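You operate a simulated robot arm through the tools that you are given. There is no shell and no other tool.

The job below is to be done with a simulated two-armed robot. You get a single attempt, and the scene is never put back.

JOB
Take the heel cap from the packing table and put it in the inside of the tray marked leather. Turn the roller dial to 3. Pick up the black bottle with one hand, pass it to the other hand and put it on the shelf under the plywood bench. Take the heel pad from the mesh floor of the cream cabinet and leave it on the top of the finishing machine. Set the stitch lever to 6 mm. Turn the tension knob to 1. Turn the right stretcher knob to 1. Turn the left stretcher knob to 1. Put the brush from the rack counter on the bay f shelf. Do these in any order. Set down upright: black bottle. The stitch lever goes anticlockwise seen from above, to its stop.

It is judged by the outcome, as a careful person would: the job done as asked, and still so three seconds after it is handed in. It fails if anything else is knocked over, pushed out of place, dropped, spilled or broken. A push-on lid holds only when it is set on centred and level and pressed home; a screw cap is set on level and turned clockwise until tight.

ROBOT AND FRAMES
Two 7-joint arms with two-finger parallel grippers on one trunk, on a base that drives. Base frame: it is fixed to the floor where the robot stands at the start and does not move with it; the origin is under the middle of the robot, x ahead of it, y to its left, z up. Lengths are in m, angles in degrees, forces in N, time in s.
The left shoulder is at the start at [0.05, 0.168, 1.082], the right one opposite. With the tool pointing down near the work surface each hand reaches from about 0.2 to 0.66 m from the robot's upright axis, wherever it stands, measured 20 degrees to its own side. Places, roughly: bay F shelf [-1.2, 0.9, 0.8]; black bottle [-1.75, -2.75, 1]; brush (15x6x5 cm) [-0.5, 1.5, 0.8]; heel cap (3x3x3 cm) [-2.1, -0.3, 0.9]; heel pad [-1, -3.5, 1]; inside of the tray marked LEATHER (23x22 cm) [1.06, -1.36, 0.8]; left stretcher knob [2.2, -0.6, 1]; right stretcher knob [2.6, -1, 1.2]; roller dial [-1.7, -2.6, 1]; shelf under the plywood bench [-2.2, -2.3, 0.3]; stitch lever [-0.4, -3.9, 1.1]; tension knob [-0.3, -4.1, 1]; top of the finishing machine (72x17 cm) [2.42, -3.3, 0.8]. Payload 1.57 kg a hand.
The tool frame of a hand sits at the grasp point between the pads (the TCP): z along the fingers, y along the line on which they close. The tips reach 0.03 m beyond it. The gripper opens to 0.08 m. The fingers are 0.017 m wide and 0.012 m thick; the gripper's body (0.04 by 0.082 m) begins 0.08 m behind the TCP.
Orientation is told as [roll, pitch, yaw] about the base's x, y, z axes, in that order, counted from this pose: with the fingers straight down and closing along the base's y, the tool's x points along the base's -x, its y along +y and its z along -z.

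CONTROLS
- The arms move only by the tool jog_arm. It takes "left_series", "right_series" or both (then of equal length, played together; a hand with none holds still); each is text: rows parted by semicolons, each of 7 numbers parted by spaces: the turn, a rotation vector about the tool's x, y, z in degrees, then the shift along the tool's x, y, z in m, then the gripper command, from -1 (fully open) to 1 (shut), values between in proportion. In form: ax ay az x y z jaw; .... A call has 1 to 20 rows; each row is the pose to reach, as a shift and turn from the pose commanded when the call began, along the tool's axes at that moment. Rows are played at 5 a second. More than 0.05 m and 8.6 degrees between two rows, or a gripper value outside its range, and nothing of the call is played. A pose out of reach is approached as far as the arm can. The call stops where the force on the tool passes 40 N (or 10 N more than at its start, if that is more) or the arm is blocked; 0.2 s more then pass. The fingers move at their own pace (about 0.045 m/s each) and stop on an object; they squeeze with about 43 N. The grip force told is the motor's: it shows also when the fingers shut on nothing. Time passes only in rows, and 0.2 s behind the last, so rows that repeat a pose let the fingers close. It gives the time, the measured TCP pose, the force on the tool (base axes), the opening and the grip force at its end, in the units of the frame above (readings bear some noise), with the torque about the TCP (base axes, N m) and any sound that the robot's microphone picked up, and new pictures: "show" is both (left out), scene, wrist or none (wrist: the cameras of the hands that moved).
- Cameras (640 x 400 px; columns grow to the right, rows downward): "scene" is now at [0.1329, -0.004, 1.2983]; the picture's right is [-0.03, -1.00, 0.00], its down [-0.54, 0.01, -0.84] and it looks along [0.84, -0.02, -0.54] (base axes); focal length 255 px, centre (320, 200). "left" rides on the left gripper at [0.072, 0.007, -0.122] in its tool frame; the picture's right is [-0.09, 1.00, 0.00], its down [-0.84, -0.08, -0.54] and it looks along [-0.54, -0.05, 0.84] (tool axes); focal length 238 px, centre (320, 200). "right" rides on the right gripper at [0.072, -0.007, -0.122] in its tool frame; the picture's right is [0.09, 1.00, 0.00], its down [-0.84, 0.08, -0.54] and it looks along [-0.54, 0.05, 0.84] (tool axes); focal length 238 px, centre (320, 200). There is no depth. A picture from a camera that has moved, and an enlarged one, comes with that camera's place and axes in the base frame and with its lens.
- raise_lower(by): slides the trunk up (or, below 0, down) by that many m; the arms and the scene camera ride with it, the base frame stays. It gives what a move gives, with no picture.
- base_move(legs): drives the robot by 1 to 6 legs, each [ahead, left, turn to the left] in m, m and degrees, along the robot's own axes; the way and the turn of a leg run together, so that a leg with both is an arc; at most 1.5 m and 180 degrees a leg. The arms and the cameras ride along, it lands a little off, and it stops where it bumps. It gives what a move gives, and a new picture of the scene camera.
- head_to(pan, tilt): turns the head with the scene camera to pan (to the left, within 80 degrees either way) and tilt (down, from -29 to 69), counted from straight ahead of the robot. It gives what a move gives, and a new picture of the scene camera.
- inspect(camera, box): a new picture of the part [left, top, right, bottom] of that camera's present view, enlarged. No time passes.
- close_job(): hands the job in; it is judged then, once.

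Places have to be worked out from the pictures, the camera data and where the tool is seen. Open the grippers and draw the arms clear of the work before you hand the job in, unless the task says otherwise.

The tools are called after "Emit:" by a JSON object that holds its "fn" and its "kwargs". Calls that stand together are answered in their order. jog_arm: Moves the arms, as the interface text tells. Its arguments: {"type":"object","properties":{"left_series":{"type":"string"},"right_series":{"type":"string"},"show":{"type":"string","enum":["both","scene","wrist","none"]}},"required":[]} The other tools are called the same way: raise_lower (by) slides the trunk up or down; base_move (legs) drives the base; head_to (pan, tilt) turns the head that bears the scene camera; inspect (camera, box) takes an enlarged picture of a part of a camera's view; close_job () hands the job in.

At the start:

```text
time_s: 0.0
left_eef_pos: [0.3841, 0.1472, 1.1399]
left_tool_rot: [0.0, -0.1, 0.1]
left_contact_force: [0.4, -0.3, 0.3]
left_moment: [0.0, 0.01, 0.0]
left_grip_width: 0.0801
left_grip_force: 0.1
right_eef_pos: [0.377, -0.1619, 1.1137]
right_tool_rot: [0.0, 0.0, 0.0]
right_contact_force: [-0.4, -1.3, -0.3]
right_moment: [-0.02, -0.04, -0.04]
right_grip_width: 0.0799
right_grip_force: 0.0
trunk travel left (down, up): [-0.25, 0.193]
robot x, y, heading: [0.0003, -0.0007, 0.0]
head pan, tilt: [-1.6, 32.6]
```

scene: 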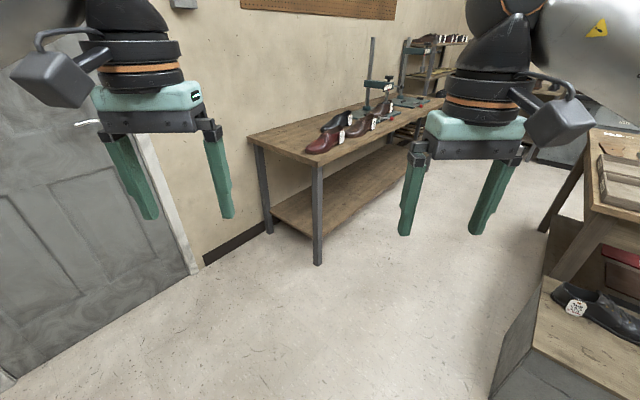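
right: 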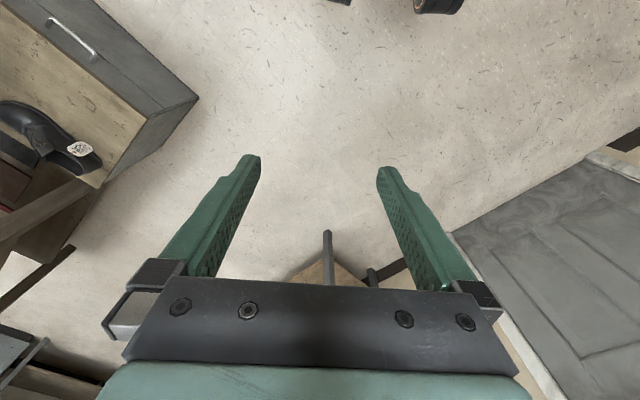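
left: 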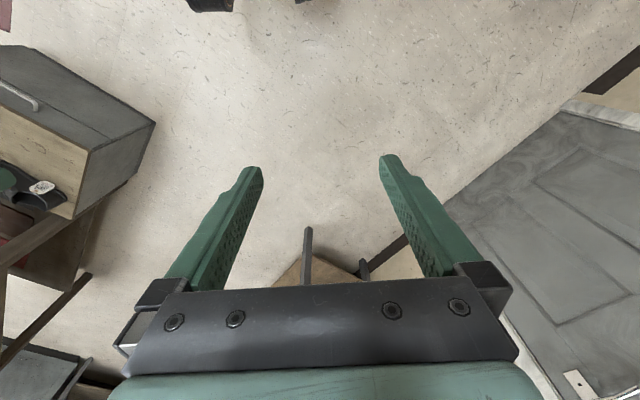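

The start view shows a room with benches. I look around with the head first to map the room.

Emit:
{"fn": "head_to", "kwargs": {"pan": -70, "tilt": 25}}

Emit:
{"fn": "head_to", "kwargs": {"pan": 75, "tilt": 25}}

Emit:
{"fn": "head_to", "kwargs": {"pan": 0, "tilt": 10}}

```text
time_s: 1.4
left_eef_pos: [0.3843, 0.1473, 1.1414]
left_tool_rot: [0.0, -0.1, 0.1]
left_contact_force: [0.8, 0.2, 0.2]
left_moment: [-0.02, 0.01, 0.01]
left_grip_width: 0.08
left_grip_force: 0.0
right_eef_pos: [0.3767, -0.1612, 1.1133]
right_tool_rot: [0.0, -0.1, 0.0]
right_contact_force: [-0.9, 0.6, -0.7]
right_moment: [0.0, 0.04, -0.01]
right_grip_width: 0.08
right_grip_force: 0.1
trunk travel left (down, up): [-0.25, 0.193]
robot x, y, heading: [-0.0022, -0.0006, -0.2]
head pan, tilt: [-70.0, 25.0]
camera scene: at [0.0752, -0.0881, 1.3103], right [-0.94, -0.34, 0.0], down [-0.14, 0.4, -0.91], along [0.31, -0.85, -0.42], focal length 255 px, centre (320, 200)
```

scene: 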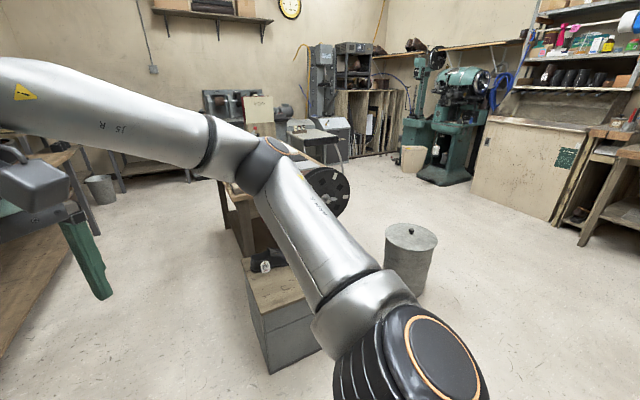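

```text
time_s: 3.7
left_eef_pos: [0.3839, 0.147, 1.1404]
left_tool_rot: [-0.1, 0.0, 0.1]
left_contact_force: [-0.5, 0.2, -0.7]
left_moment: [0.0, 0.0, -0.01]
left_grip_width: 0.08
left_grip_force: 0.1
right_eef_pos: [0.3778, -0.1608, 1.1133]
right_tool_rot: [0.0, -0.1, 0.0]
right_contact_force: [1.1, -0.2, 0.4]
right_moment: [0.02, 0.01, -0.02]
right_grip_width: 0.0801
right_grip_force: 0.0
trunk travel left (down, up): [-0.25, 0.193]
robot x, y, heading: [-0.0042, 0.001, -0.0]
head pan, tilt: [75.0, 25.0]
camera scene: at [0.0675, 0.0875, 1.3103], right [0.97, -0.26, 0.0], down [-0.11, -0.41, -0.91], along [0.23, 0.88, -0.42], focal length 255 px, centre (320, 200)
```

scene: 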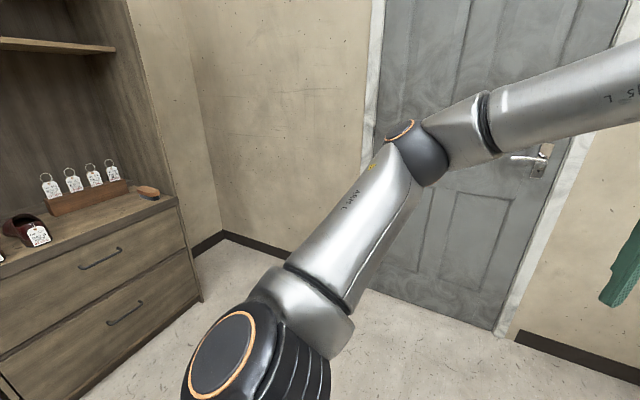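

```text
time_s: 5.2
left_eef_pos: [0.3845, 0.1471, 1.1406]
left_tool_rot: [0.0, 0.1, 0.1]
left_contact_force: [-0.1, -0.1, -0.1]
left_moment: [-0.03, 0.02, -0.01]
left_grip_width: 0.0802
left_grip_force: 0.0
right_eef_pos: [0.3775, -0.1617, 1.1128]
right_tool_rot: [0.0, 0.0, -0.1]
right_contact_force: [-0.1, -0.1, 0.4]
right_moment: [-0.02, -0.01, 0.02]
right_grip_width: 0.0801
right_grip_force: 0.0
trunk travel left (down, up): [-0.25, 0.193]
robot x, y, heading: [0.0009, 0.0008, 0.1]
head pan, tilt: [0.0, 10.0]
camera scene: at [0.1366, -0.0015, 1.3347], right [0.0, -1.0, 0.0], down [-0.17, 0.0, -0.98], along [0.98, 0.0, -0.17], focal length 255 px, centre (320, 200)
```

scene: 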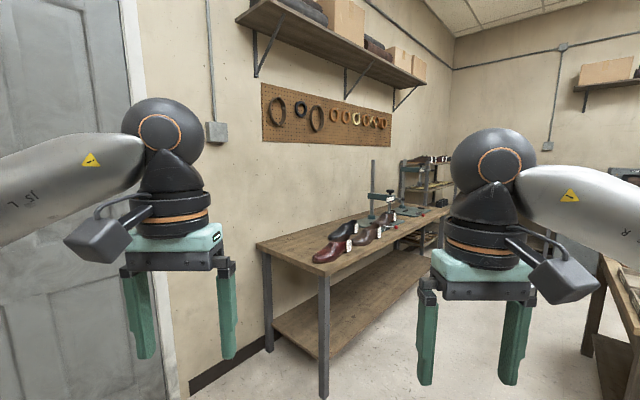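

The rack faces diagonally at roughly heading 135°. I turn toward it for the brush.

Emit:
{"fn": "base_move", "kwargs": {"legs": [[0, 0, 135]]}}

Emit:
{"fn": "head_to", "kwargs": {"pan": 0, "tilt": 30}}

Emit:
{"fn": "head_to", "kwargs": {"pan": 60, "tilt": 20}}

```text
time_s: 11.2
left_eef_pos: [-0.382, 0.1522, 1.1405]
left_tool_rot: [-0.1, 0.0, 137.4]
left_contact_force: [0.3, -0.3, 0.1]
left_moment: [0.0, -0.01, -0.01]
left_grip_width: 0.0799
left_grip_force: 0.1
right_eef_pos: [-0.1682, 0.3744, 1.1135]
right_tool_rot: [0.0, 0.0, 137.3]
right_contact_force: [-0.7, 0.7, 0.2]
right_moment: [0.0, -0.01, -0.01]
right_grip_width: 0.0798
right_grip_force: 0.1
trunk travel left (down, up): [-0.25, 0.193]
robot x, y, heading: [-0.0003, 0.0005, 137.4]
head pan, tilt: [0.0, 10.0]
camera scene: at [-0.094, 0.0888, 1.3347], right [0.68, 0.73, 0.0], down [0.13, -0.12, -0.98], along [-0.72, 0.67, -0.17], focal length 255 px, centre (320, 200)
```

scene: 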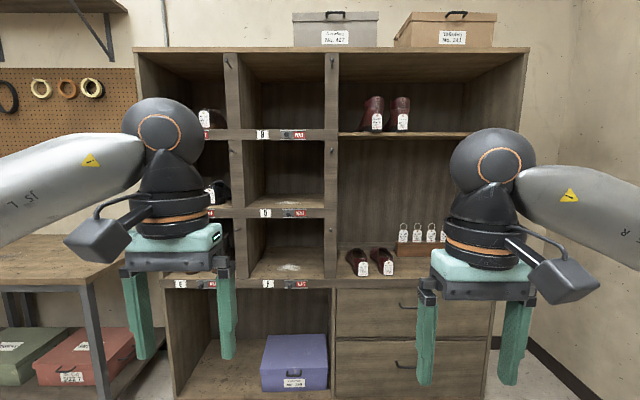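

```text
time_s: 12.1
left_eef_pos: [-0.3827, 0.1525, 1.1417]
left_tool_rot: [0.0, 0.0, 137.3]
left_contact_force: [-0.5, -0.5, -0.5]
left_moment: [0.0, 0.01, 0.03]
left_grip_width: 0.0799
left_grip_force: 0.0
right_eef_pos: [-0.1676, 0.3749, 1.1138]
right_tool_rot: [0.0, 0.1, 137.2]
right_contact_force: [0.4, -0.6, -0.6]
right_moment: [0.02, -0.04, 0.04]
right_grip_width: 0.0798
right_grip_force: 0.1
trunk travel left (down, up): [-0.25, 0.193]
robot x, y, heading: [-0.0001, 0.0022, 137.3]
head pan, tilt: [0.0, 30.0]
camera scene: at [-0.0922, 0.0871, 1.3024], right [0.68, 0.73, 0.0], down [0.37, -0.34, -0.87], along [-0.64, 0.59, -0.5], focal length 255 px, centre (320, 200)
```

scene: 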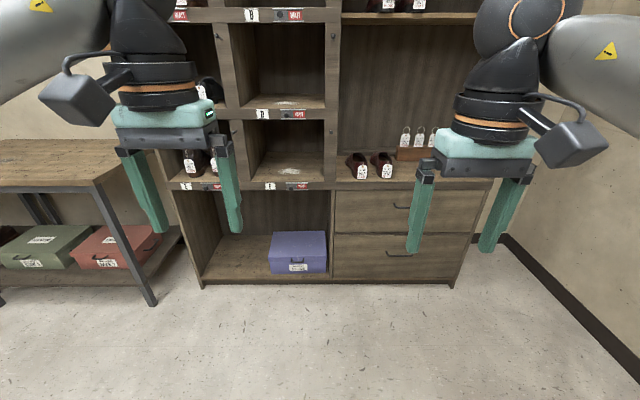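

```text
time_s: 13.4
left_eef_pos: [-0.382, 0.1532, 1.1406]
left_tool_rot: [0.0, 0.0, 137.3]
left_contact_force: [-0.3, 0.4, -0.1]
left_moment: [0.0, 0.01, 0.0]
left_grip_width: 0.0799
left_grip_force: 0.0
right_eef_pos: [-0.1678, 0.376, 1.1136]
right_tool_rot: [0.0, 0.0, 137.1]
right_contact_force: [0.7, -0.3, -0.7]
right_moment: [0.02, 0.0, -0.03]
right_grip_width: 0.0797
right_grip_force: 0.1
trunk travel left (down, up): [-0.25, 0.193]
robot x, y, heading: [0.0053, -0.0013, 137.3]
head pan, tilt: [60.0, 20.0]
camera scene: at [-0.1147, -0.0019, 1.3184], right [-0.3, 0.96, 0.0], down [0.33, 0.1, -0.94], along [-0.9, -0.28, -0.34], focal length 255 px, centre (320, 200)
```

scene: 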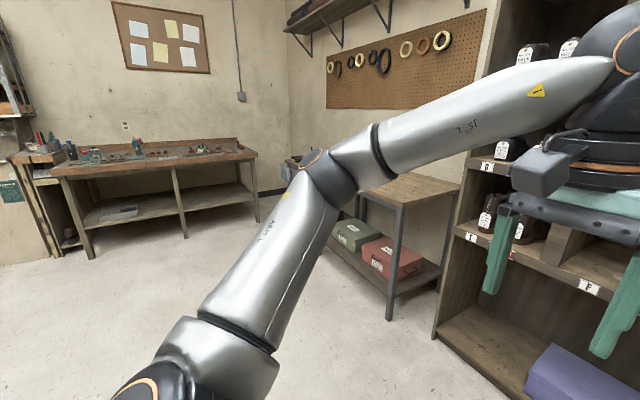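

Rack front plane is about 1.27 m ahead in this heading; brush at about 1.43 ahead, 0.8 right. I drive closer and look down at the counter.

Emit:
{"fn": "base_move", "kwargs": {"legs": [[0.6, -0.6, 0]]}}

Emit:
{"fn": "head_to", "kwargs": {"pan": -15, "tilt": 35}}

```text
time_s: 19.1
left_eef_pos: [-0.4318, 1.0085, 1.1417]
left_tool_rot: [0.0, -0.1, 138.0]
left_contact_force: [-0.4, -0.7, -0.6]
left_moment: [0.04, -0.01, 0.0]
left_grip_width: 0.08
left_grip_force: 0.0
right_eef_pos: [-0.222, 1.2329, 1.1135]
right_tool_rot: [-0.1, 0.0, 138.0]
right_contact_force: [-0.4, -0.2, 0.3]
right_moment: [0.05, -0.01, -0.03]
right_grip_width: 0.0799
right_grip_force: 0.2
trunk travel left (down, up): [-0.25, 0.193]
robot x, y, heading: [-0.0516, 0.859, 137.9]
head pan, tilt: [60.0, 20.0]
camera scene: at [-0.1639, 0.8571, 1.3184], right [-0.31, 0.95, 0.0], down [0.33, 0.11, -0.94], along [-0.89, -0.29, -0.34], focal length 255 px, centre (320, 200)
```

scene: 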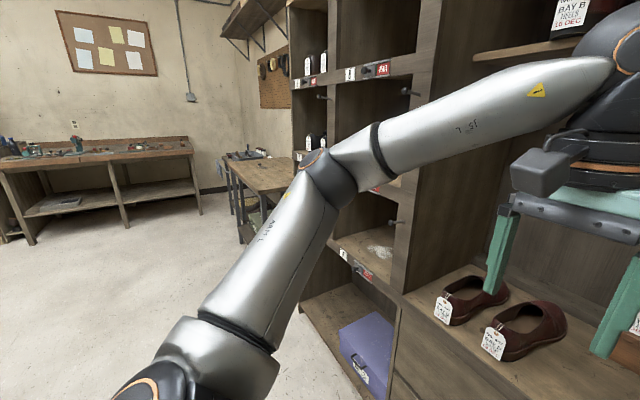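

```text
time_s: 20.6
left_eef_pos: [-0.4315, 1.0074, 1.1413]
left_tool_rot: [0.0, 0.0, 138.0]
left_contact_force: [-0.6, 0.2, 0.5]
left_moment: [-0.02, 0.02, 0.01]
left_grip_width: 0.0799
left_grip_force: 0.1
right_eef_pos: [-0.2207, 1.2332, 1.1138]
right_tool_rot: [0.0, 0.1, 137.9]
right_contact_force: [-0.1, 0.2, 0.7]
right_moment: [-0.02, 0.02, 0.03]
right_grip_width: 0.08
right_grip_force: 0.0
trunk travel left (down, up): [-0.25, 0.193]
robot x, y, heading: [-0.0499, 0.8606, 138.4]
head pan, tilt: [-15.0, 35.0]
camera scene: at [-0.1233, 0.9595, 1.2946], right [0.84, 0.54, 0.0], down [0.31, -0.48, -0.82], along [-0.45, 0.69, -0.57], focal length 255 px, centre (320, 200)
```

scene: 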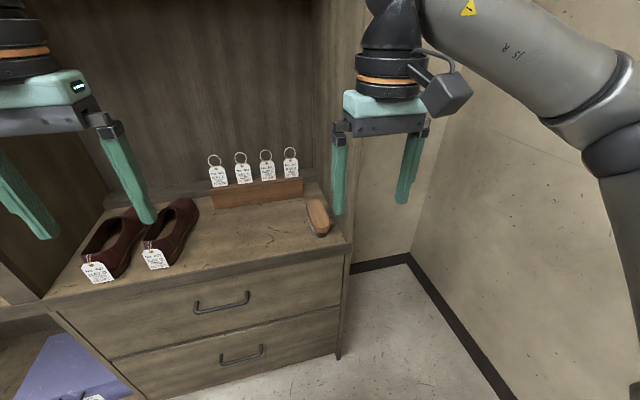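

Brush is close to the right side panel. I take an enlarged view to see its geometry.

Emit:
{"fn": "inspect", "kwargs": {"camera": "scene", "box": [200, 140, 360, 260]}}

Emit:
{"fn": "inspect", "kwargs": {"camera": "right", "box": [0, 0, 640, 400]}}

```text
3.33 times, centred on (280, 200) of scene
camera zoom: at [-0.1233, 0.9595, 1.2946], right [0.84, 0.54, 0.0], down [0.31, -0.48, -0.82], along [-0.45, 0.69, -0.57], focal length 851 px, centre (453, 200)
```

zoom: 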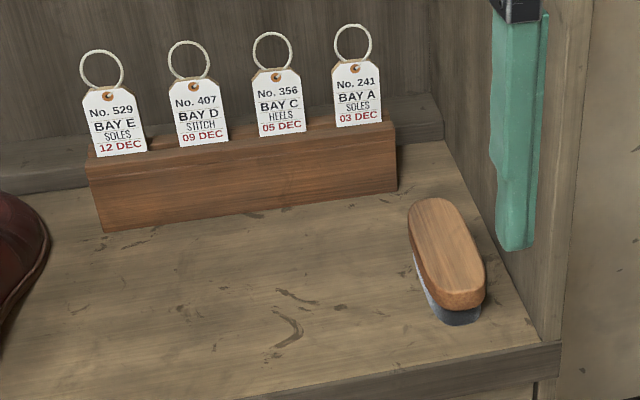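

```text
1.00 times, centred on (320, 200) of right (not enlarged: the box is as wide or as high as the picture)
camera zoom: at [-0.1651, 1.1905, 1.2362], right [-0.6, -0.8, 0.0], down [-0.67, 0.5, 0.54], along [-0.43, 0.32, -0.84], focal length 238 px, centre (320, 200)
```

zoom: 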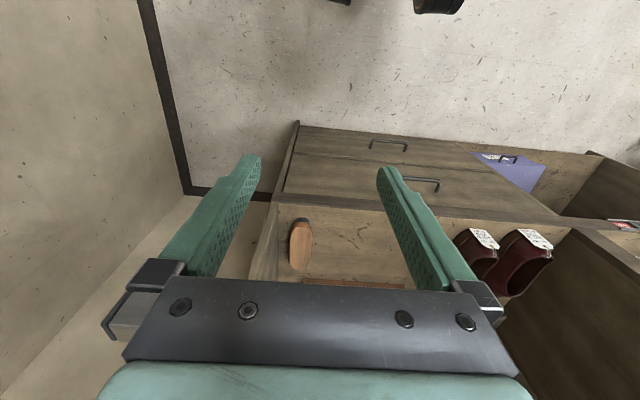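

Brush centre is about (-0.49, 1.51), its top at z≈0.775, aligned with the heading. I drive 0.15 closer, then tilt the right hand 45° forward.

Emit:
{"fn": "base_move", "kwargs": {"legs": [[0.15, 0, 0]]}}

Emit:
{"fn": "jog_arm", "kwargs": {"right_series": "0 -8 0 0 0 0 -1;0 -16 0 0 0 0 -1;0 -24 0 0 0 0.03 -1;0 -32 0 0 0 0.06 -1;0 -40 0 0 0 0.09 -1;0 -45 0 0 0 0.12 -1"}}

```text
time_s: 22.0
left_eef_pos: [-0.5446, 1.1063, 1.1406]
left_tool_rot: [0.0, 0.0, 138.2]
left_contact_force: [-0.1, -0.7, -0.2]
left_moment: [-0.03, -0.01, 0.0]
left_grip_width: 0.0799
left_grip_force: 0.1
right_eef_pos: [-0.335, 1.3318, 1.1127]
right_tool_rot: [0.0, 0.0, 138.2]
right_contact_force: [-0.2, -0.6, -0.3]
right_moment: [0.03, -0.03, 0.02]
right_grip_width: 0.0804
right_grip_force: 0.1
trunk travel left (down, up): [-0.25, 0.193]
robot x, y, heading: [-0.1591, 0.959, 138.1]
head pan, tilt: [-15.0, 35.0]
camera scene: at [-0.2353, 1.0595, 1.2945], right [0.84, 0.55, 0.0], down [0.31, -0.48, -0.82], along [-0.45, 0.69, -0.57], focal length 255 px, centre (320, 200)
```

scene: 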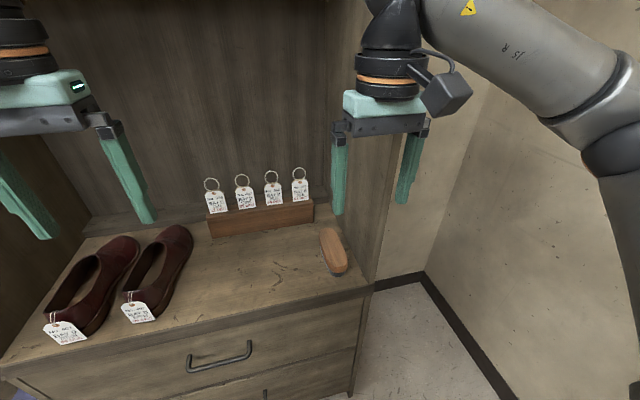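

```text
time_s: 23.4
left_eef_pos: [-0.5444, 1.1067, 1.1407]
left_tool_rot: [-0.1, 0.0, 138.3]
left_contact_force: [-0.4, -0.1, -0.2]
left_moment: [-0.03, 0.0, 0.0]
left_grip_width: 0.0801
left_grip_force: 0.0
right_eef_pos: [-0.3491, 1.3373, 0.9983]
right_tool_rot: [0.1, -45.1, 138.1]
right_contact_force: [0.2, 0.6, -0.3]
right_moment: [0.03, 0.0, 0.01]
right_grip_width: 0.0801
right_grip_force: 0.1
right hand out of reach, approached as far as the arm can: row 6
trunk travel left (down, up): [-0.25, 0.193]
robot x, y, heading: [-0.1609, 0.9596, 138.3]
head pan, tilt: [-15.0, 35.0]
camera scene: at [-0.2351, 1.0592, 1.2946], right [0.84, 0.55, 0.0], down [0.31, -0.48, -0.82], along [-0.45, 0.69, -0.57], focal length 255 px, centre (320, 200)
camera right: at [-0.2429, 1.2523, 1.034], right [-0.62, -0.79, -0.06], down [-0.21, 0.08, 0.98], along [-0.76, 0.61, -0.21], focal length 238 px, centre (320, 200)
```

scene: 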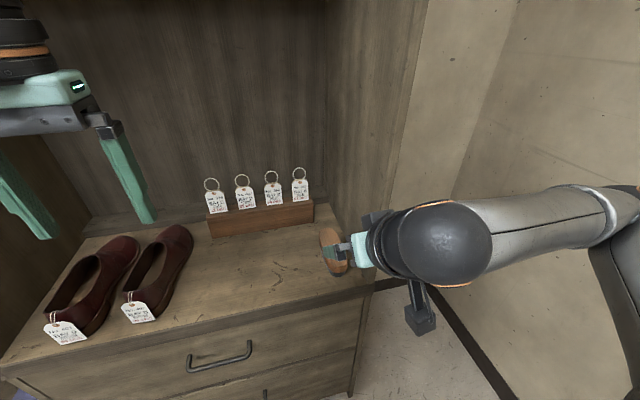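
right: 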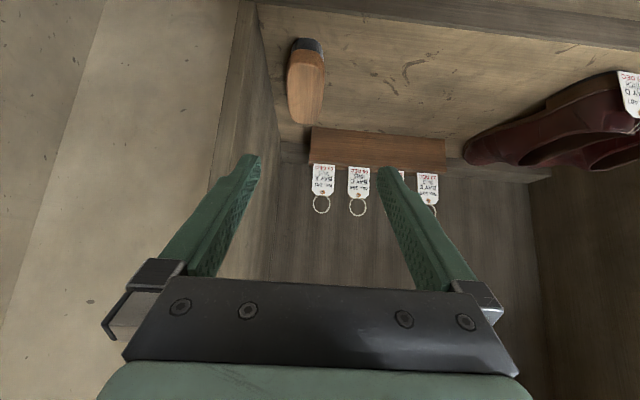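

The right hand is tilted with the brush in view, about 2.4 cm to its right. I move to a pre-grasp point above it.

Emit:
{"fn": "jog_arm", "kwargs": {"right_series": "0 0 0 0 -0.007 0.045 -1;0 0 0 0 -0.014 0.09 -1;0 0 0 0 -0.02 0.134 -1;0 0 0 0 -0.02 0.134 -1"}}

```text
time_s: 24.4
left_eef_pos: [-0.5446, 1.1061, 1.1415]
left_tool_rot: [0.0, 0.1, 138.3]
left_contact_force: [0.2, 0.5, -0.1]
left_moment: [-0.01, -0.01, 0.01]
left_grip_width: 0.0799
left_grip_force: 0.1
right_eef_pos: [-0.3992, 1.4166, 0.9004]
right_tool_rot: [0.0, -45.0, 138.2]
right_contact_force: [-0.1, -0.6, -0.9]
right_moment: [0.0, -0.01, 0.01]
right_grip_width: 0.0801
right_grip_force: 0.1
trunk travel left (down, up): [-0.25, 0.193]
robot x, y, heading: [-0.1581, 0.9557, 138.2]
head pan, tilt: [-15.0, 35.0]
camera scene: at [-0.2348, 1.0591, 1.2946], right [0.84, 0.55, 0.0], down [0.31, -0.48, -0.82], along [-0.45, 0.69, -0.57], focal length 255 px, centre (320, 200)
camera right: at [-0.2938, 1.3307, 0.9373], right [-0.62, -0.79, -0.07], down [-0.21, 0.08, 0.97], along [-0.76, 0.61, -0.21], focal length 238 px, centre (320, 200)
```

scene: 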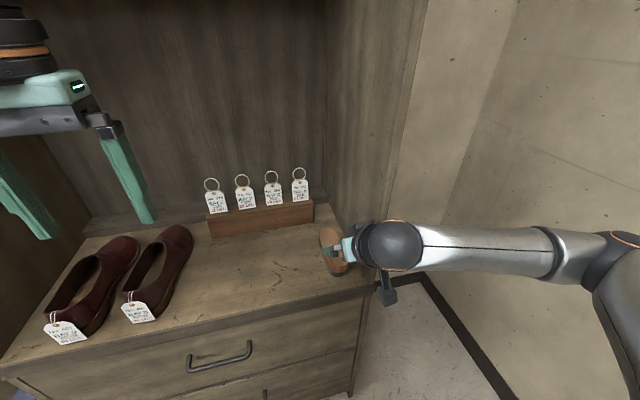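
right: 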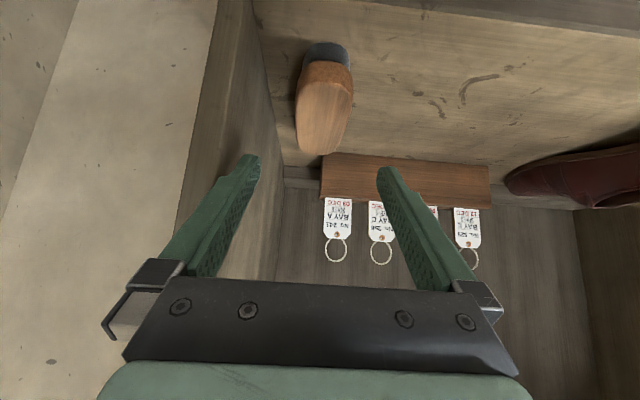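

Lateral offset looks nearly right. I lower further to just above the brush and look again.

Emit:
{"fn": "jog_arm", "kwargs": {"right_series": "0 0 0 0.003 0.002 0.045 -1;0 0 0 0.007 0.004 0.09 -1;0 0 0 0.007 0.004 0.09 -1"}}

Emit:
{"fn": "inspect", "kwargs": {"camera": "scene", "box": [280, 180, 440, 300]}}

```text
time_s: 25.2
left_eef_pos: [-0.5435, 1.1057, 1.1414]
left_tool_rot: [0.0, 0.0, 138.2]
left_contact_force: [0.7, 0.2, -0.1]
left_moment: [-0.01, 0.03, 0.0]
left_grip_width: 0.08
left_grip_force: 0.0
right_eef_pos: [-0.4477, 1.4527, 0.8326]
right_tool_rot: [0.0, -45.1, 138.1]
right_contact_force: [-0.7, 0.0, -0.2]
right_moment: [0.04, -0.01, 0.01]
right_grip_width: 0.0801
right_grip_force: 0.0
trunk travel left (down, up): [-0.25, 0.193]
robot x, y, heading: [-0.159, 0.9607, 138.4]
head pan, tilt: [-15.0, 35.0]
camera scene: at [-0.2347, 1.0591, 1.2946], right [0.84, 0.55, 0.0], down [0.31, -0.48, -0.82], along [-0.45, 0.69, -0.57], focal length 255 px, centre (320, 200)
camera right: at [-0.3427, 1.3661, 0.8685], right [-0.62, -0.79, -0.07], down [-0.21, 0.08, 0.97], along [-0.76, 0.61, -0.21], focal length 238 px, centre (320, 200)
```

scene: 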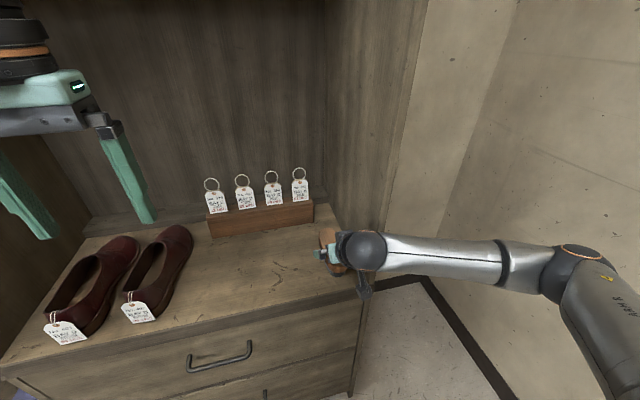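
right: 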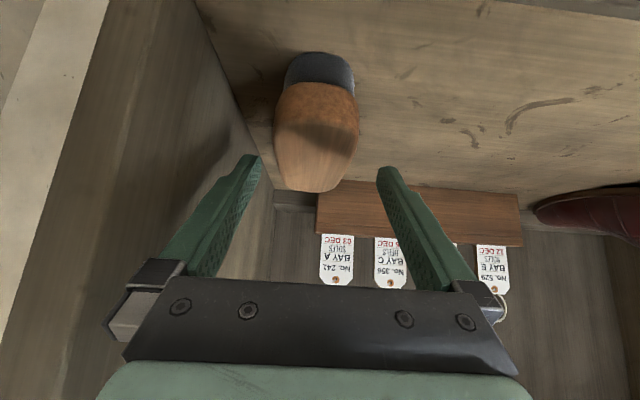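

```text
3.33 times, centred on (360, 240) of scene
camera zoom: at [-0.2347, 1.0591, 1.2946], right [0.84, 0.55, 0.0], down [0.31, -0.48, -0.82], along [-0.45, 0.69, -0.57], focal length 851 px, centre (187, 67)
```

zoom: 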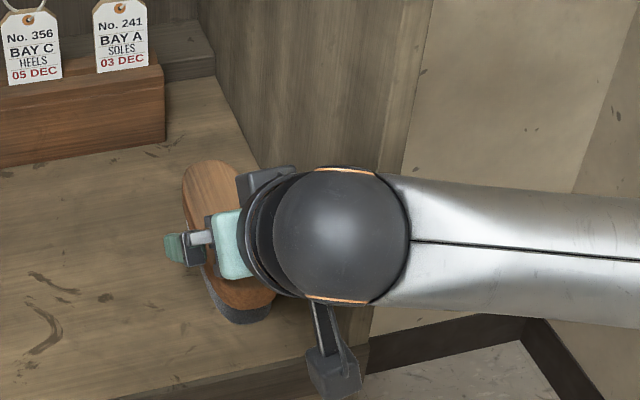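

Brush is centred between the fingers; its top is around z 0.79–0.80. I move in and stop with TCP near z 0.785, then close.

Emit:
{"fn": "jog_arm", "kwargs": {"right_series": "0 0 0 0.002 0 0.03 -1;0 0 0 0.005 0 0.0615 -1;0 0 0 0.005 0 0.0615 -1"}}

```text
time_s: 26.0
left_eef_pos: [-0.545, 1.1067, 1.1416]
left_tool_rot: [0.0, 0.0, 138.2]
left_contact_force: [-0.1, 0.2, 0.0]
left_moment: [0.02, -0.01, -0.03]
left_grip_width: 0.0798
left_grip_force: 0.1
right_eef_pos: [-0.4801, 1.4768, 0.7871]
right_tool_rot: [0.1, -45.1, 138.2]
right_contact_force: [1.3, -1.3, 2.5]
right_moment: [0.11, -0.09, -0.01]
right_grip_width: 0.08
right_grip_force: 0.0
trunk travel left (down, up): [-0.25, 0.193]
robot x, y, heading: [-0.1577, 0.9633, 138.3]
head pan, tilt: [-15.0, 35.0]
camera scene: at [-0.2346, 1.0588, 1.2947], right [0.84, 0.55, 0.0], down [0.31, -0.48, -0.82], along [-0.45, 0.69, -0.57], focal length 255 px, centre (320, 200)
camera right: at [-0.3743, 1.3916, 0.8232], right [-0.62, -0.79, -0.07], down [-0.21, 0.08, 0.98], along [-0.76, 0.61, -0.21], focal length 238 px, centre (320, 200)
```

scene: 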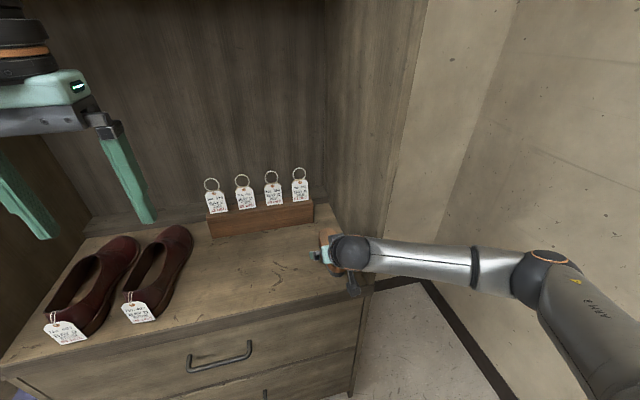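
right: 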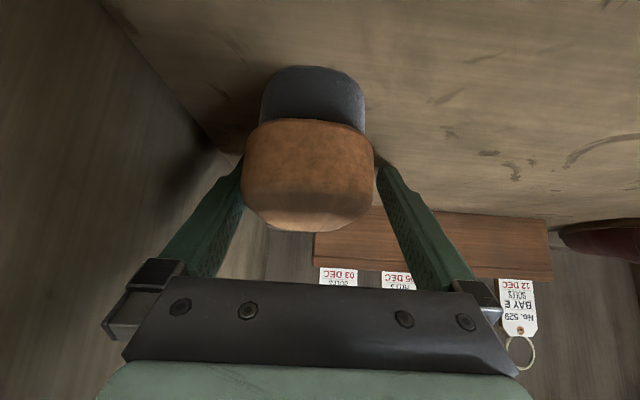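

Fingers straddle the brush. Close the gripper.

Emit:
{"fn": "jog_arm", "kwargs": {"right_series": "0 0 0 0 0 0 0;0 0 0 0 0 0 0.5;0 0 0 0 0 0 1;0 0 0 0 0 0 1;0 0 0 0 0 0 1"}}

```text
time_s: 27.2
left_eef_pos: [-0.5445, 1.1063, 1.1406]
left_tool_rot: [0.1, 0.0, 138.3]
left_contact_force: [0.0, -0.4, -0.1]
left_moment: [-0.02, 0.0, 0.02]
left_grip_width: 0.08
left_grip_force: 0.2
right_eef_pos: [-0.4795, 1.477, 0.7865]
right_tool_rot: [-0.1, -45.1, 138.2]
right_contact_force: [0.0, 1.4, 2.6]
right_moment: [0.14, 0.06, -0.07]
right_grip_width: 0.0555
right_grip_force: 42.7
trunk travel left (down, up): [-0.25, 0.193]
robot x, y, heading: [-0.1611, 0.9582, 138.3]
head pan, tilt: [-15.0, 35.0]
camera scene: at [-0.2346, 1.059, 1.2946], right [0.84, 0.55, 0.0], down [0.31, -0.48, -0.82], along [-0.45, 0.69, -0.57], focal length 255 px, centre (320, 200)
camera right: at [-0.3742, 1.3917, 0.8232], right [-0.62, -0.79, -0.06], down [-0.21, 0.08, 0.98], along [-0.76, 0.61, -0.21], focal length 238 px, centre (320, 200)
```

scene: 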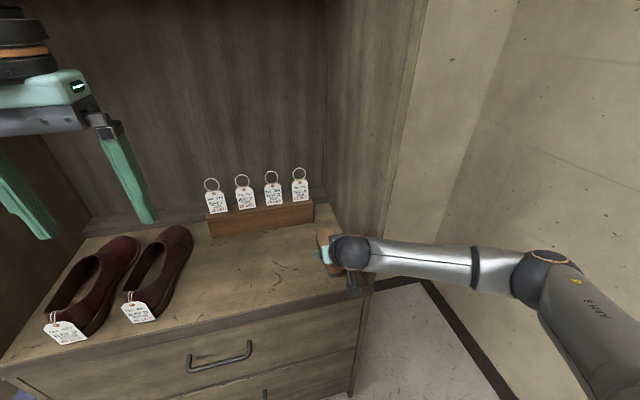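
right: 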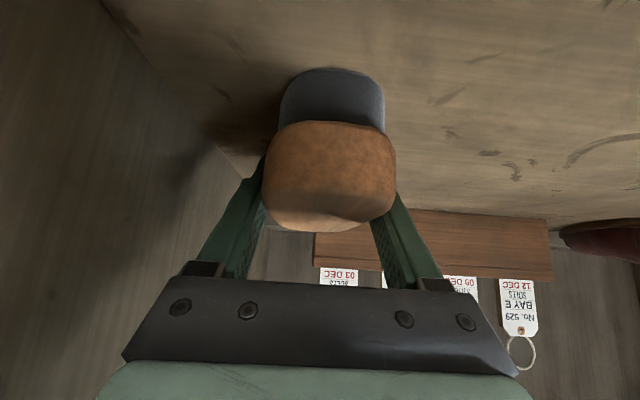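

Gripped at 5.5 cm. Lift straight up 12 cm, then back the base off and move left to Bay F.

Emit:
{"fn": "jog_arm", "kwargs": {"right_series": "0 0 0 -0.028 0 -0.028 1;0 0 0 -0.057 0 -0.057 1;0 0 0 -0.085 0 -0.085 1;0 0 0 -0.085 0 -0.085 1"}}

Emit:
{"fn": "base_move", "kwargs": {"legs": [[-0.3, 0, 0], [0, 0.95, 0]]}}

Emit:
{"fn": "head_to", "kwargs": {"pan": 0, "tilt": 30}}

```text
time_s: 28.2
left_eef_pos: [-0.5439, 1.106, 1.1418]
left_tool_rot: [0.0, 0.0, 138.2]
left_contact_force: [0.9, -0.3, -0.3]
left_moment: [0.03, -0.01, 0.0]
left_grip_width: 0.08
left_grip_force: 0.1
right_eef_pos: [-0.4785, 1.4783, 0.9091]
right_tool_rot: [-0.1, -45.0, 138.1]
right_contact_force: [0.0, 0.6, -2.3]
right_moment: [-0.01, 0.01, 0.02]
right_grip_width: 0.0555
right_grip_force: 42.9
trunk travel left (down, up): [-0.25, 0.193]
robot x, y, heading: [-0.1565, 0.9587, 138.0]
head pan, tilt: [-15.0, 35.0]
camera scene: at [-0.2349, 1.0592, 1.2945], right [0.84, 0.55, 0.0], down [0.31, -0.48, -0.82], along [-0.45, 0.69, -0.57], focal length 255 px, centre (320, 200)
camera right: at [-0.3723, 1.3918, 0.9454], right [-0.62, -0.79, -0.06], down [-0.21, 0.08, 0.97], along [-0.76, 0.61, -0.21], focal length 238 px, centre (320, 200)
```

scene: 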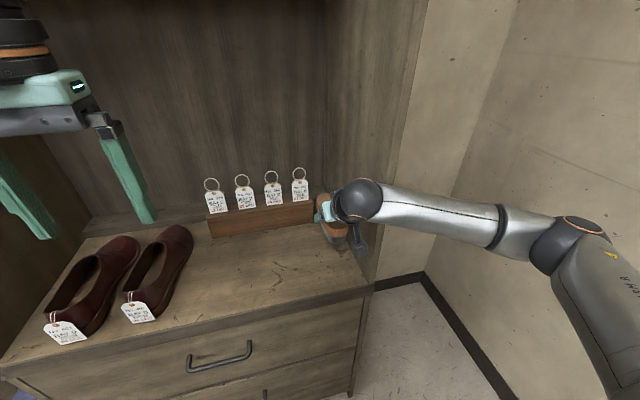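
right: 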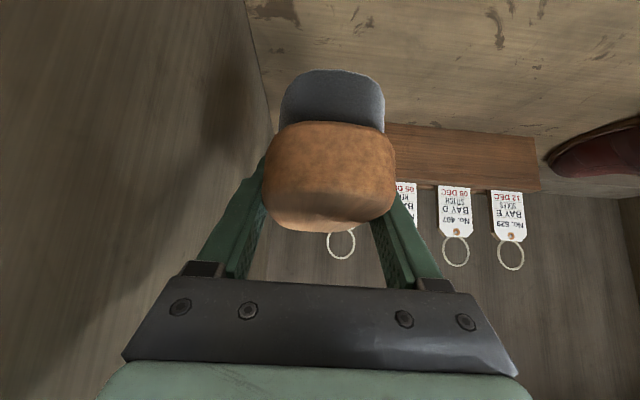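

```text
time_s: 38.6
left_eef_pos: [-0.9565, 0.1867, 1.1404]
left_tool_rot: [0.0, -0.1, 137.7]
left_contact_force: [-0.5, 0.0, -0.1]
left_moment: [0.01, -0.02, 0.0]
left_grip_width: 0.0801
left_grip_force: 0.0
right_eef_pos: [-0.8872, 0.5569, 0.9079]
right_tool_rot: [0.0, -45.0, 137.7]
right_contact_force: [0.7, 0.2, -1.5]
right_moment: [-0.01, 0.01, 0.0]
right_grip_width: 0.0552
right_grip_force: 43.1
trunk travel left (down, up): [-0.25, 0.193]
robot x, y, heading: [-0.5744, 0.0331, 137.6]
head pan, tilt: [-15.0, 35.0]
camera scene: at [-0.6482, 0.1355, 1.2946], right [0.84, 0.54, 0.0], down [0.31, -0.48, -0.82], along [-0.44, 0.69, -0.57], focal length 255 px, centre (320, 200)
```

scene: 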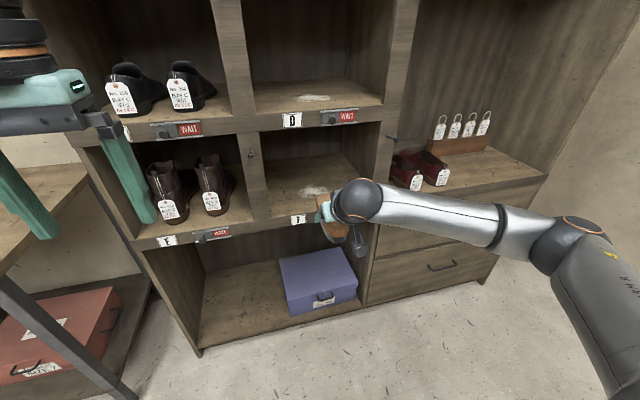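

```text
time_s: 39.4
left_eef_pos: [-0.9577, 0.186, 1.1411]
left_tool_rot: [0.0, -0.1, 137.7]
left_contact_force: [-0.6, -0.6, 0.3]
left_moment: [-0.01, -0.01, -0.01]
left_grip_width: 0.0804
left_grip_force: 0.1
right_eef_pos: [-0.8869, 0.5552, 0.9083]
right_tool_rot: [0.0, -45.1, 137.6]
right_contact_force: [0.1, 0.5, -0.9]
right_moment: [0.02, -0.01, 0.0]
right_grip_width: 0.0551
right_grip_force: 42.9
trunk travel left (down, up): [-0.25, 0.193]
robot x, y, heading: [-0.5774, 0.0393, 137.6]
head pan, tilt: [0.0, 30.0]
camera scene: at [-0.6675, 0.1224, 1.3023], right [0.67, 0.74, 0.0], down [0.37, -0.34, -0.87], along [-0.64, 0.58, -0.5], focal length 255 px, centre (320, 200)
```

scene: 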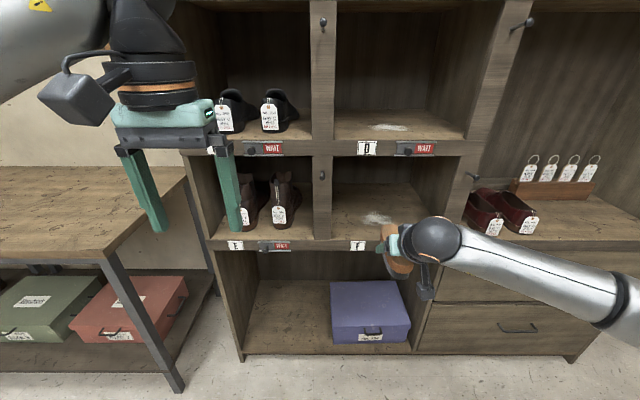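

Bay F spans roughly 0.04–0.40 m to the right of the robot's axis with its floor at z≈0.75. I lower the brush to an entry height, shift it right 3 cm, then drive ahead 0.25.

Emit:
{"fn": "jog_arm", "kwargs": {"right_series": "0 0 0 0.02 -0.015 0.02 1;0 0 0 0.037 -0.03 0.037 1;0 0 0 0.037 -0.03 0.037 1", "show": "none"}}

Emit:
{"fn": "base_move", "kwargs": {"legs": [[0.25, 0, 0]]}}

Emit:
{"fn": "inspect", "kwargs": {"camera": "right", "box": [0, 0, 640, 400]}}

```text
time_s: 40.2
left_eef_pos: [-0.9576, 0.1859, 1.1403]
left_tool_rot: [0.0, 0.0, 137.7]
left_contact_force: [0.5, -0.1, 0.6]
left_moment: [-0.03, -0.01, 0.0]
left_grip_width: 0.08
left_grip_force: 0.0
right_eef_pos: [-0.8654, 0.5776, 0.8555]
right_tool_rot: [0.0, -44.9, 137.5]
right_contact_force: [-0.1, -0.4, -1.0]
right_moment: [-0.06, -0.01, -0.03]
right_grip_width: 0.0555
right_grip_force: 42.8
trunk travel left (down, up): [-0.25, 0.193]
robot x, y, heading: [-0.5775, 0.0341, 137.4]
head pan, tilt: [0.0, 30.0]
```

```text
time_s: 42.0
left_eef_pos: [-1.1404, 0.3503, 1.1414]
left_tool_rot: [0.0, 0.0, 137.8]
left_contact_force: [-0.4, 0.5, 0.4]
left_moment: [0.01, 0.0, 0.0]
left_grip_width: 0.0799
left_grip_force: 0.0
right_eef_pos: [-1.0503, 0.7419, 0.8539]
right_tool_rot: [0.1, -44.9, 137.7]
right_contact_force: [-0.6, -0.7, -0.3]
right_moment: [0.0, 0.02, -0.01]
right_grip_width: 0.0555
right_grip_force: 43.1
trunk travel left (down, up): [-0.25, 0.193]
robot x, y, heading: [-0.7599, 0.2056, 137.6]
head pan, tilt: [0.0, 30.0]
camera scene: at [-0.8504, 0.2886, 1.3023], right [0.67, 0.74, 0.0], down [0.37, -0.34, -0.87], along [-0.64, 0.58, -0.5], focal length 255 px, centre (320, 200)
```

scene: 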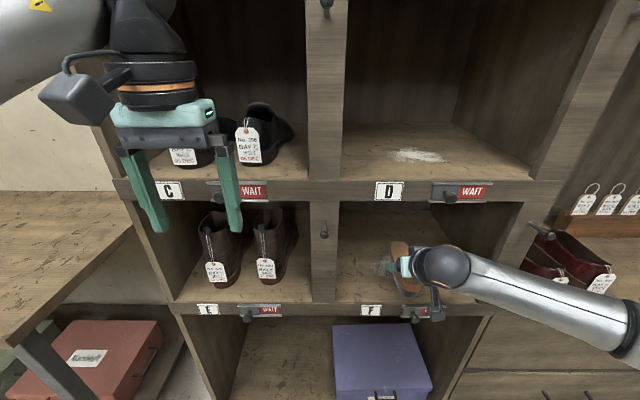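

```text
1.00 times, centred on (320, 200) of right (not enlarged: the box is as wide or as high as the picture)
camera zoom: at [-0.9451, 0.6557, 0.891], right [-0.62, -0.78, -0.06], down [-0.21, 0.08, 0.97], along [-0.76, 0.62, -0.21], focal length 238 px, centre (320, 200)
```

zoom: 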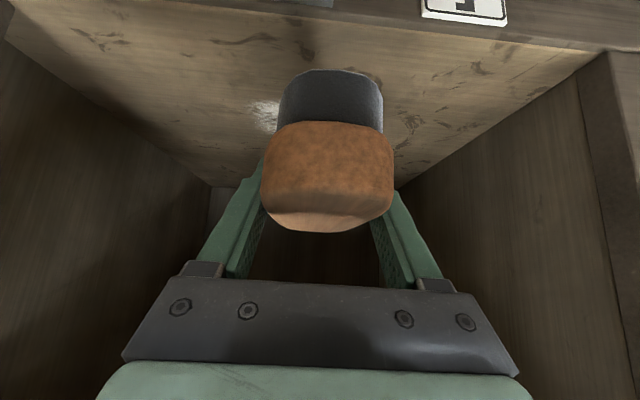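

Brush is centred in Bay F at the front. I extend the arm forward 9 cm, watching the hook on the divider near the forearm.

Emit:
{"fn": "jog_arm", "kwargs": {"right_series": "0 0 0 -0.021 0 0.021 1;0 0 0 -0.042 0 0.042 1;0 0 0 -0.066 0 0.066 1;0 0 0 -0.066 0 0.066 1"}}

```text
time_s: 43.0
left_eef_pos: [-1.1396, 0.3513, 1.1403]
left_tool_rot: [0.0, 0.0, 137.8]
left_contact_force: [0.2, -0.3, 0.5]
left_moment: [0.0, -0.01, 0.02]
left_grip_width: 0.0799
left_grip_force: 0.0
right_eef_pos: [-1.117, 0.8063, 0.8529]
right_tool_rot: [0.0, -45.1, 137.7]
right_contact_force: [-0.7, -0.6, -1.3]
right_moment: [-0.01, -0.03, 0.01]
right_grip_width: 0.0553
right_grip_force: 43.3
trunk travel left (down, up): [-0.25, 0.193]
robot x, y, heading: [-0.7587, 0.2014, 137.5]
head pan, tilt: [0.0, 30.0]
camera scene: at [-0.85, 0.2883, 1.3024], right [0.67, 0.74, 0.0], down [0.37, -0.34, -0.87], along [-0.64, 0.58, -0.5], focal length 255 px, centre (320, 200)
camera right: at [-1.0121, 0.7188, 0.8892], right [-0.62, -0.78, -0.06], down [-0.21, 0.08, 0.97], along [-0.76, 0.62, -0.21], focal length 238 px, centre (320, 200)
```

scene: 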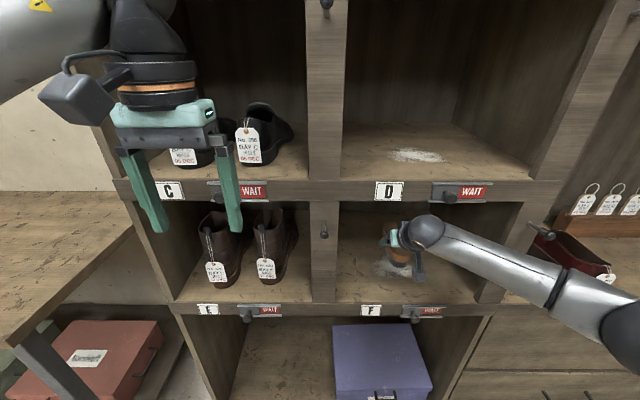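
right: 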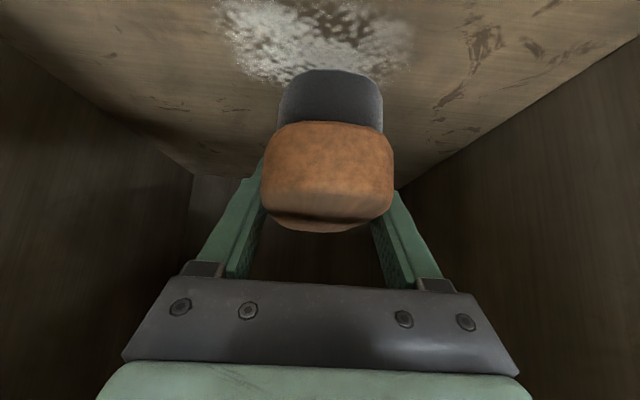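

The brush is well inside. Now lower slowly until it touches.

Emit:
{"fn": "jog_arm", "kwargs": {"right_series": "0 0 0 0.02 0 0.02 1;0 0 0 0.035 0 0.035 1;0 0 0 0.04 0 0.04 1;0 0 0 0.043 0 0.043 1"}}

```text
time_s: 44.0
left_eef_pos: [-1.14, 0.3511, 1.1403]
left_tool_rot: [0.0, 0.0, 137.8]
left_contact_force: [0.0, 0.4, 0.9]
left_moment: [0.0, 0.01, -0.01]
left_grip_width: 0.08
left_grip_force: 0.1
right_eef_pos: [-1.118, 0.8047, 0.7937]
right_tool_rot: [0.0, -45.0, 137.8]
right_contact_force: [0.1, -0.2, -1.1]
right_moment: [0.01, -0.01, -0.01]
right_grip_width: 0.0555
right_grip_force: 42.8
trunk travel left (down, up): [-0.25, 0.193]
robot x, y, heading: [-0.7564, 0.1996, 137.7]
head pan, tilt: [0.0, 30.0]
camera scene: at [-0.8501, 0.2883, 1.3023], right [0.67, 0.74, 0.0], down [0.37, -0.34, -0.87], along [-0.64, 0.58, -0.5], focal length 255 px, centre (320, 200)
camera right: at [-1.0123, 0.7193, 0.8296], right [-0.62, -0.78, -0.06], down [-0.21, 0.08, 0.97], along [-0.76, 0.62, -0.21], focal length 238 px, centre (320, 200)
```

scene: 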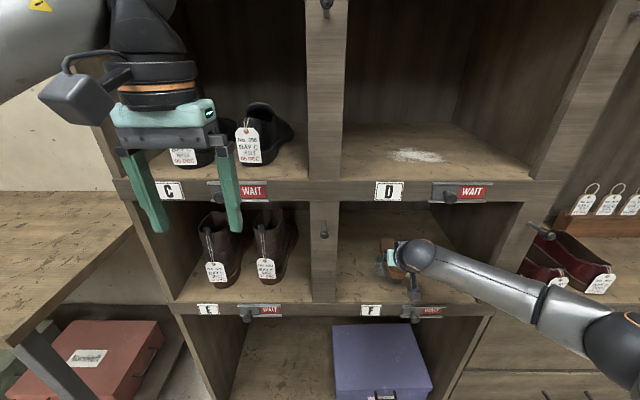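
right: 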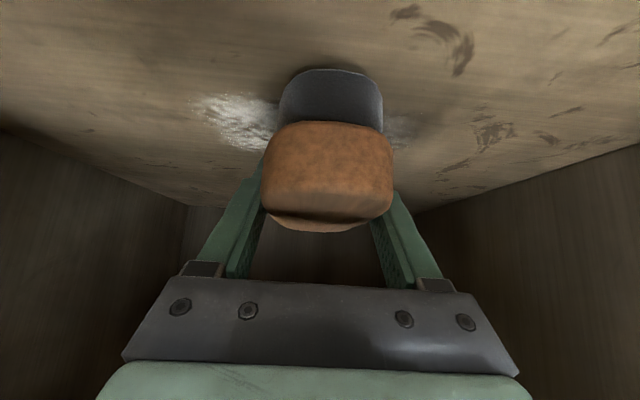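

No contact yet at z 0.794; descend in smaller steps until it touches.

Emit:
{"fn": "jog_arm", "kwargs": {"right_series": "0 0 0 0.003 0 0.003 1;0 0 0 0.005 0 0.005 1;0 0 0 0.006 0 0.006 1;0 0 0 0.006 0 0.006 1", "show": "wrist"}}

```text
time_s: 45.0
left_eef_pos: [-1.1403, 0.351, 1.1416]
left_tool_rot: [0.0, -0.1, 137.8]
left_contact_force: [0.7, -1.1, 0.3]
left_moment: [0.0, -0.01, 0.01]
left_grip_width: 0.0799
left_grip_force: 0.1
right_eef_pos: [-1.1188, 0.8053, 0.7878]
right_tool_rot: [-0.1, -45.1, 137.6]
right_contact_force: [1.4, 0.5, 5.2]
right_moment: [-0.25, -0.18, 0.07]
right_grip_width: 0.0552
right_grip_force: 42.8
trunk travel left (down, up): [-0.25, 0.193]
robot x, y, heading: [-0.7576, 0.2017, 137.6]
head pan, tilt: [0.0, 30.0]
camera right: at [-1.0133, 0.7189, 0.8232], right [-0.62, -0.78, -0.06], down [-0.2, 0.08, 0.98], along [-0.76, 0.62, -0.21], focal length 238 px, centre (320, 200)
```

right: 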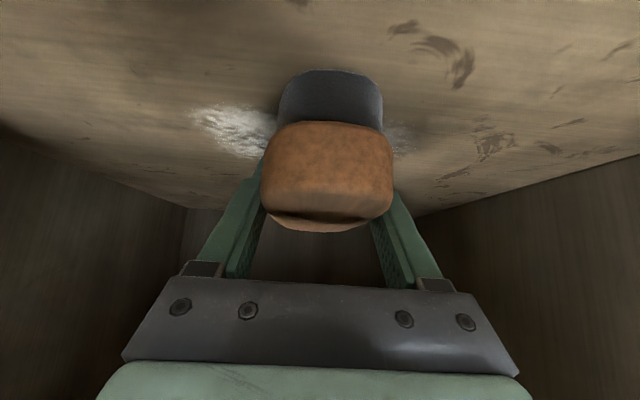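

Contact felt (5 N). Open, then withdraw back-up along the fingers.

Emit:
{"fn": "jog_arm", "kwargs": {"right_series": "0 0 0 0 0 0 0.3;0 0 0 0 0 0 -0.5;0 0 0 0 0 0 -1;0 0 0 0 0 0 -1;0 0 0 0 0 -0.03 -1;0 0 0 0 0 -0.07 -1;0 0 0 0.03 0 -0.1 -1;0 0 0 0.06 0 -0.13 -1"}}

```text
time_s: 46.8
left_eef_pos: [-1.1393, 0.3516, 1.1417]
left_tool_rot: [0.0, -0.1, 137.8]
left_contact_force: [-0.3, -0.2, -0.1]
left_moment: [0.03, 0.0, -0.01]
left_grip_width: 0.08
left_grip_force: 0.0
right_eef_pos: [-1.0165, 0.7149, 0.837]
right_tool_rot: [0.1, -44.9, 137.6]
right_contact_force: [0.3, 0.4, 0.2]
right_moment: [-0.02, -0.01, -0.01]
right_grip_width: 0.0801
right_grip_force: 0.1
trunk travel left (down, up): [-0.25, 0.193]
robot x, y, heading: [-0.759, 0.2014, 137.7]
head pan, tilt: [0.0, 30.0]
camera scene: at [-0.8497, 0.2881, 1.3024], right [0.67, 0.74, 0.0], down [0.37, -0.34, -0.87], along [-0.64, 0.58, -0.5], focal length 255 px, centre (320, 200)
camera right: at [-0.9117, 0.6292, 0.8724], right [-0.62, -0.78, -0.06], down [-0.21, 0.08, 0.98], along [-0.76, 0.62, -0.21], focal length 238 px, centre (320, 200)
```

scene: 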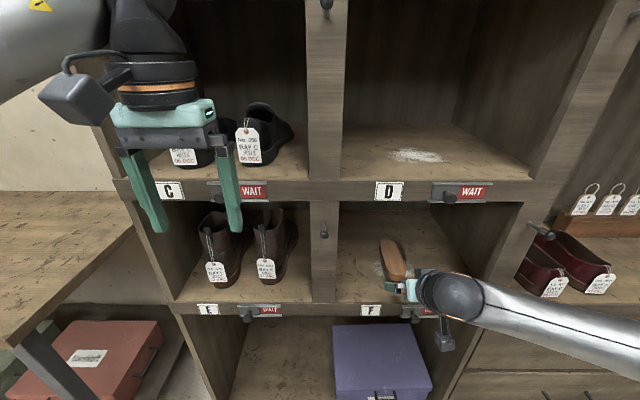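
right: 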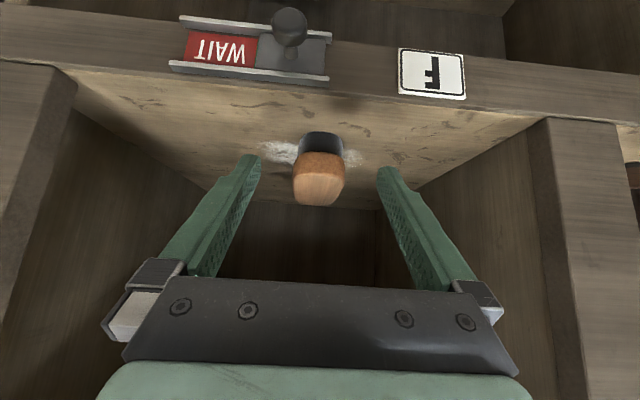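

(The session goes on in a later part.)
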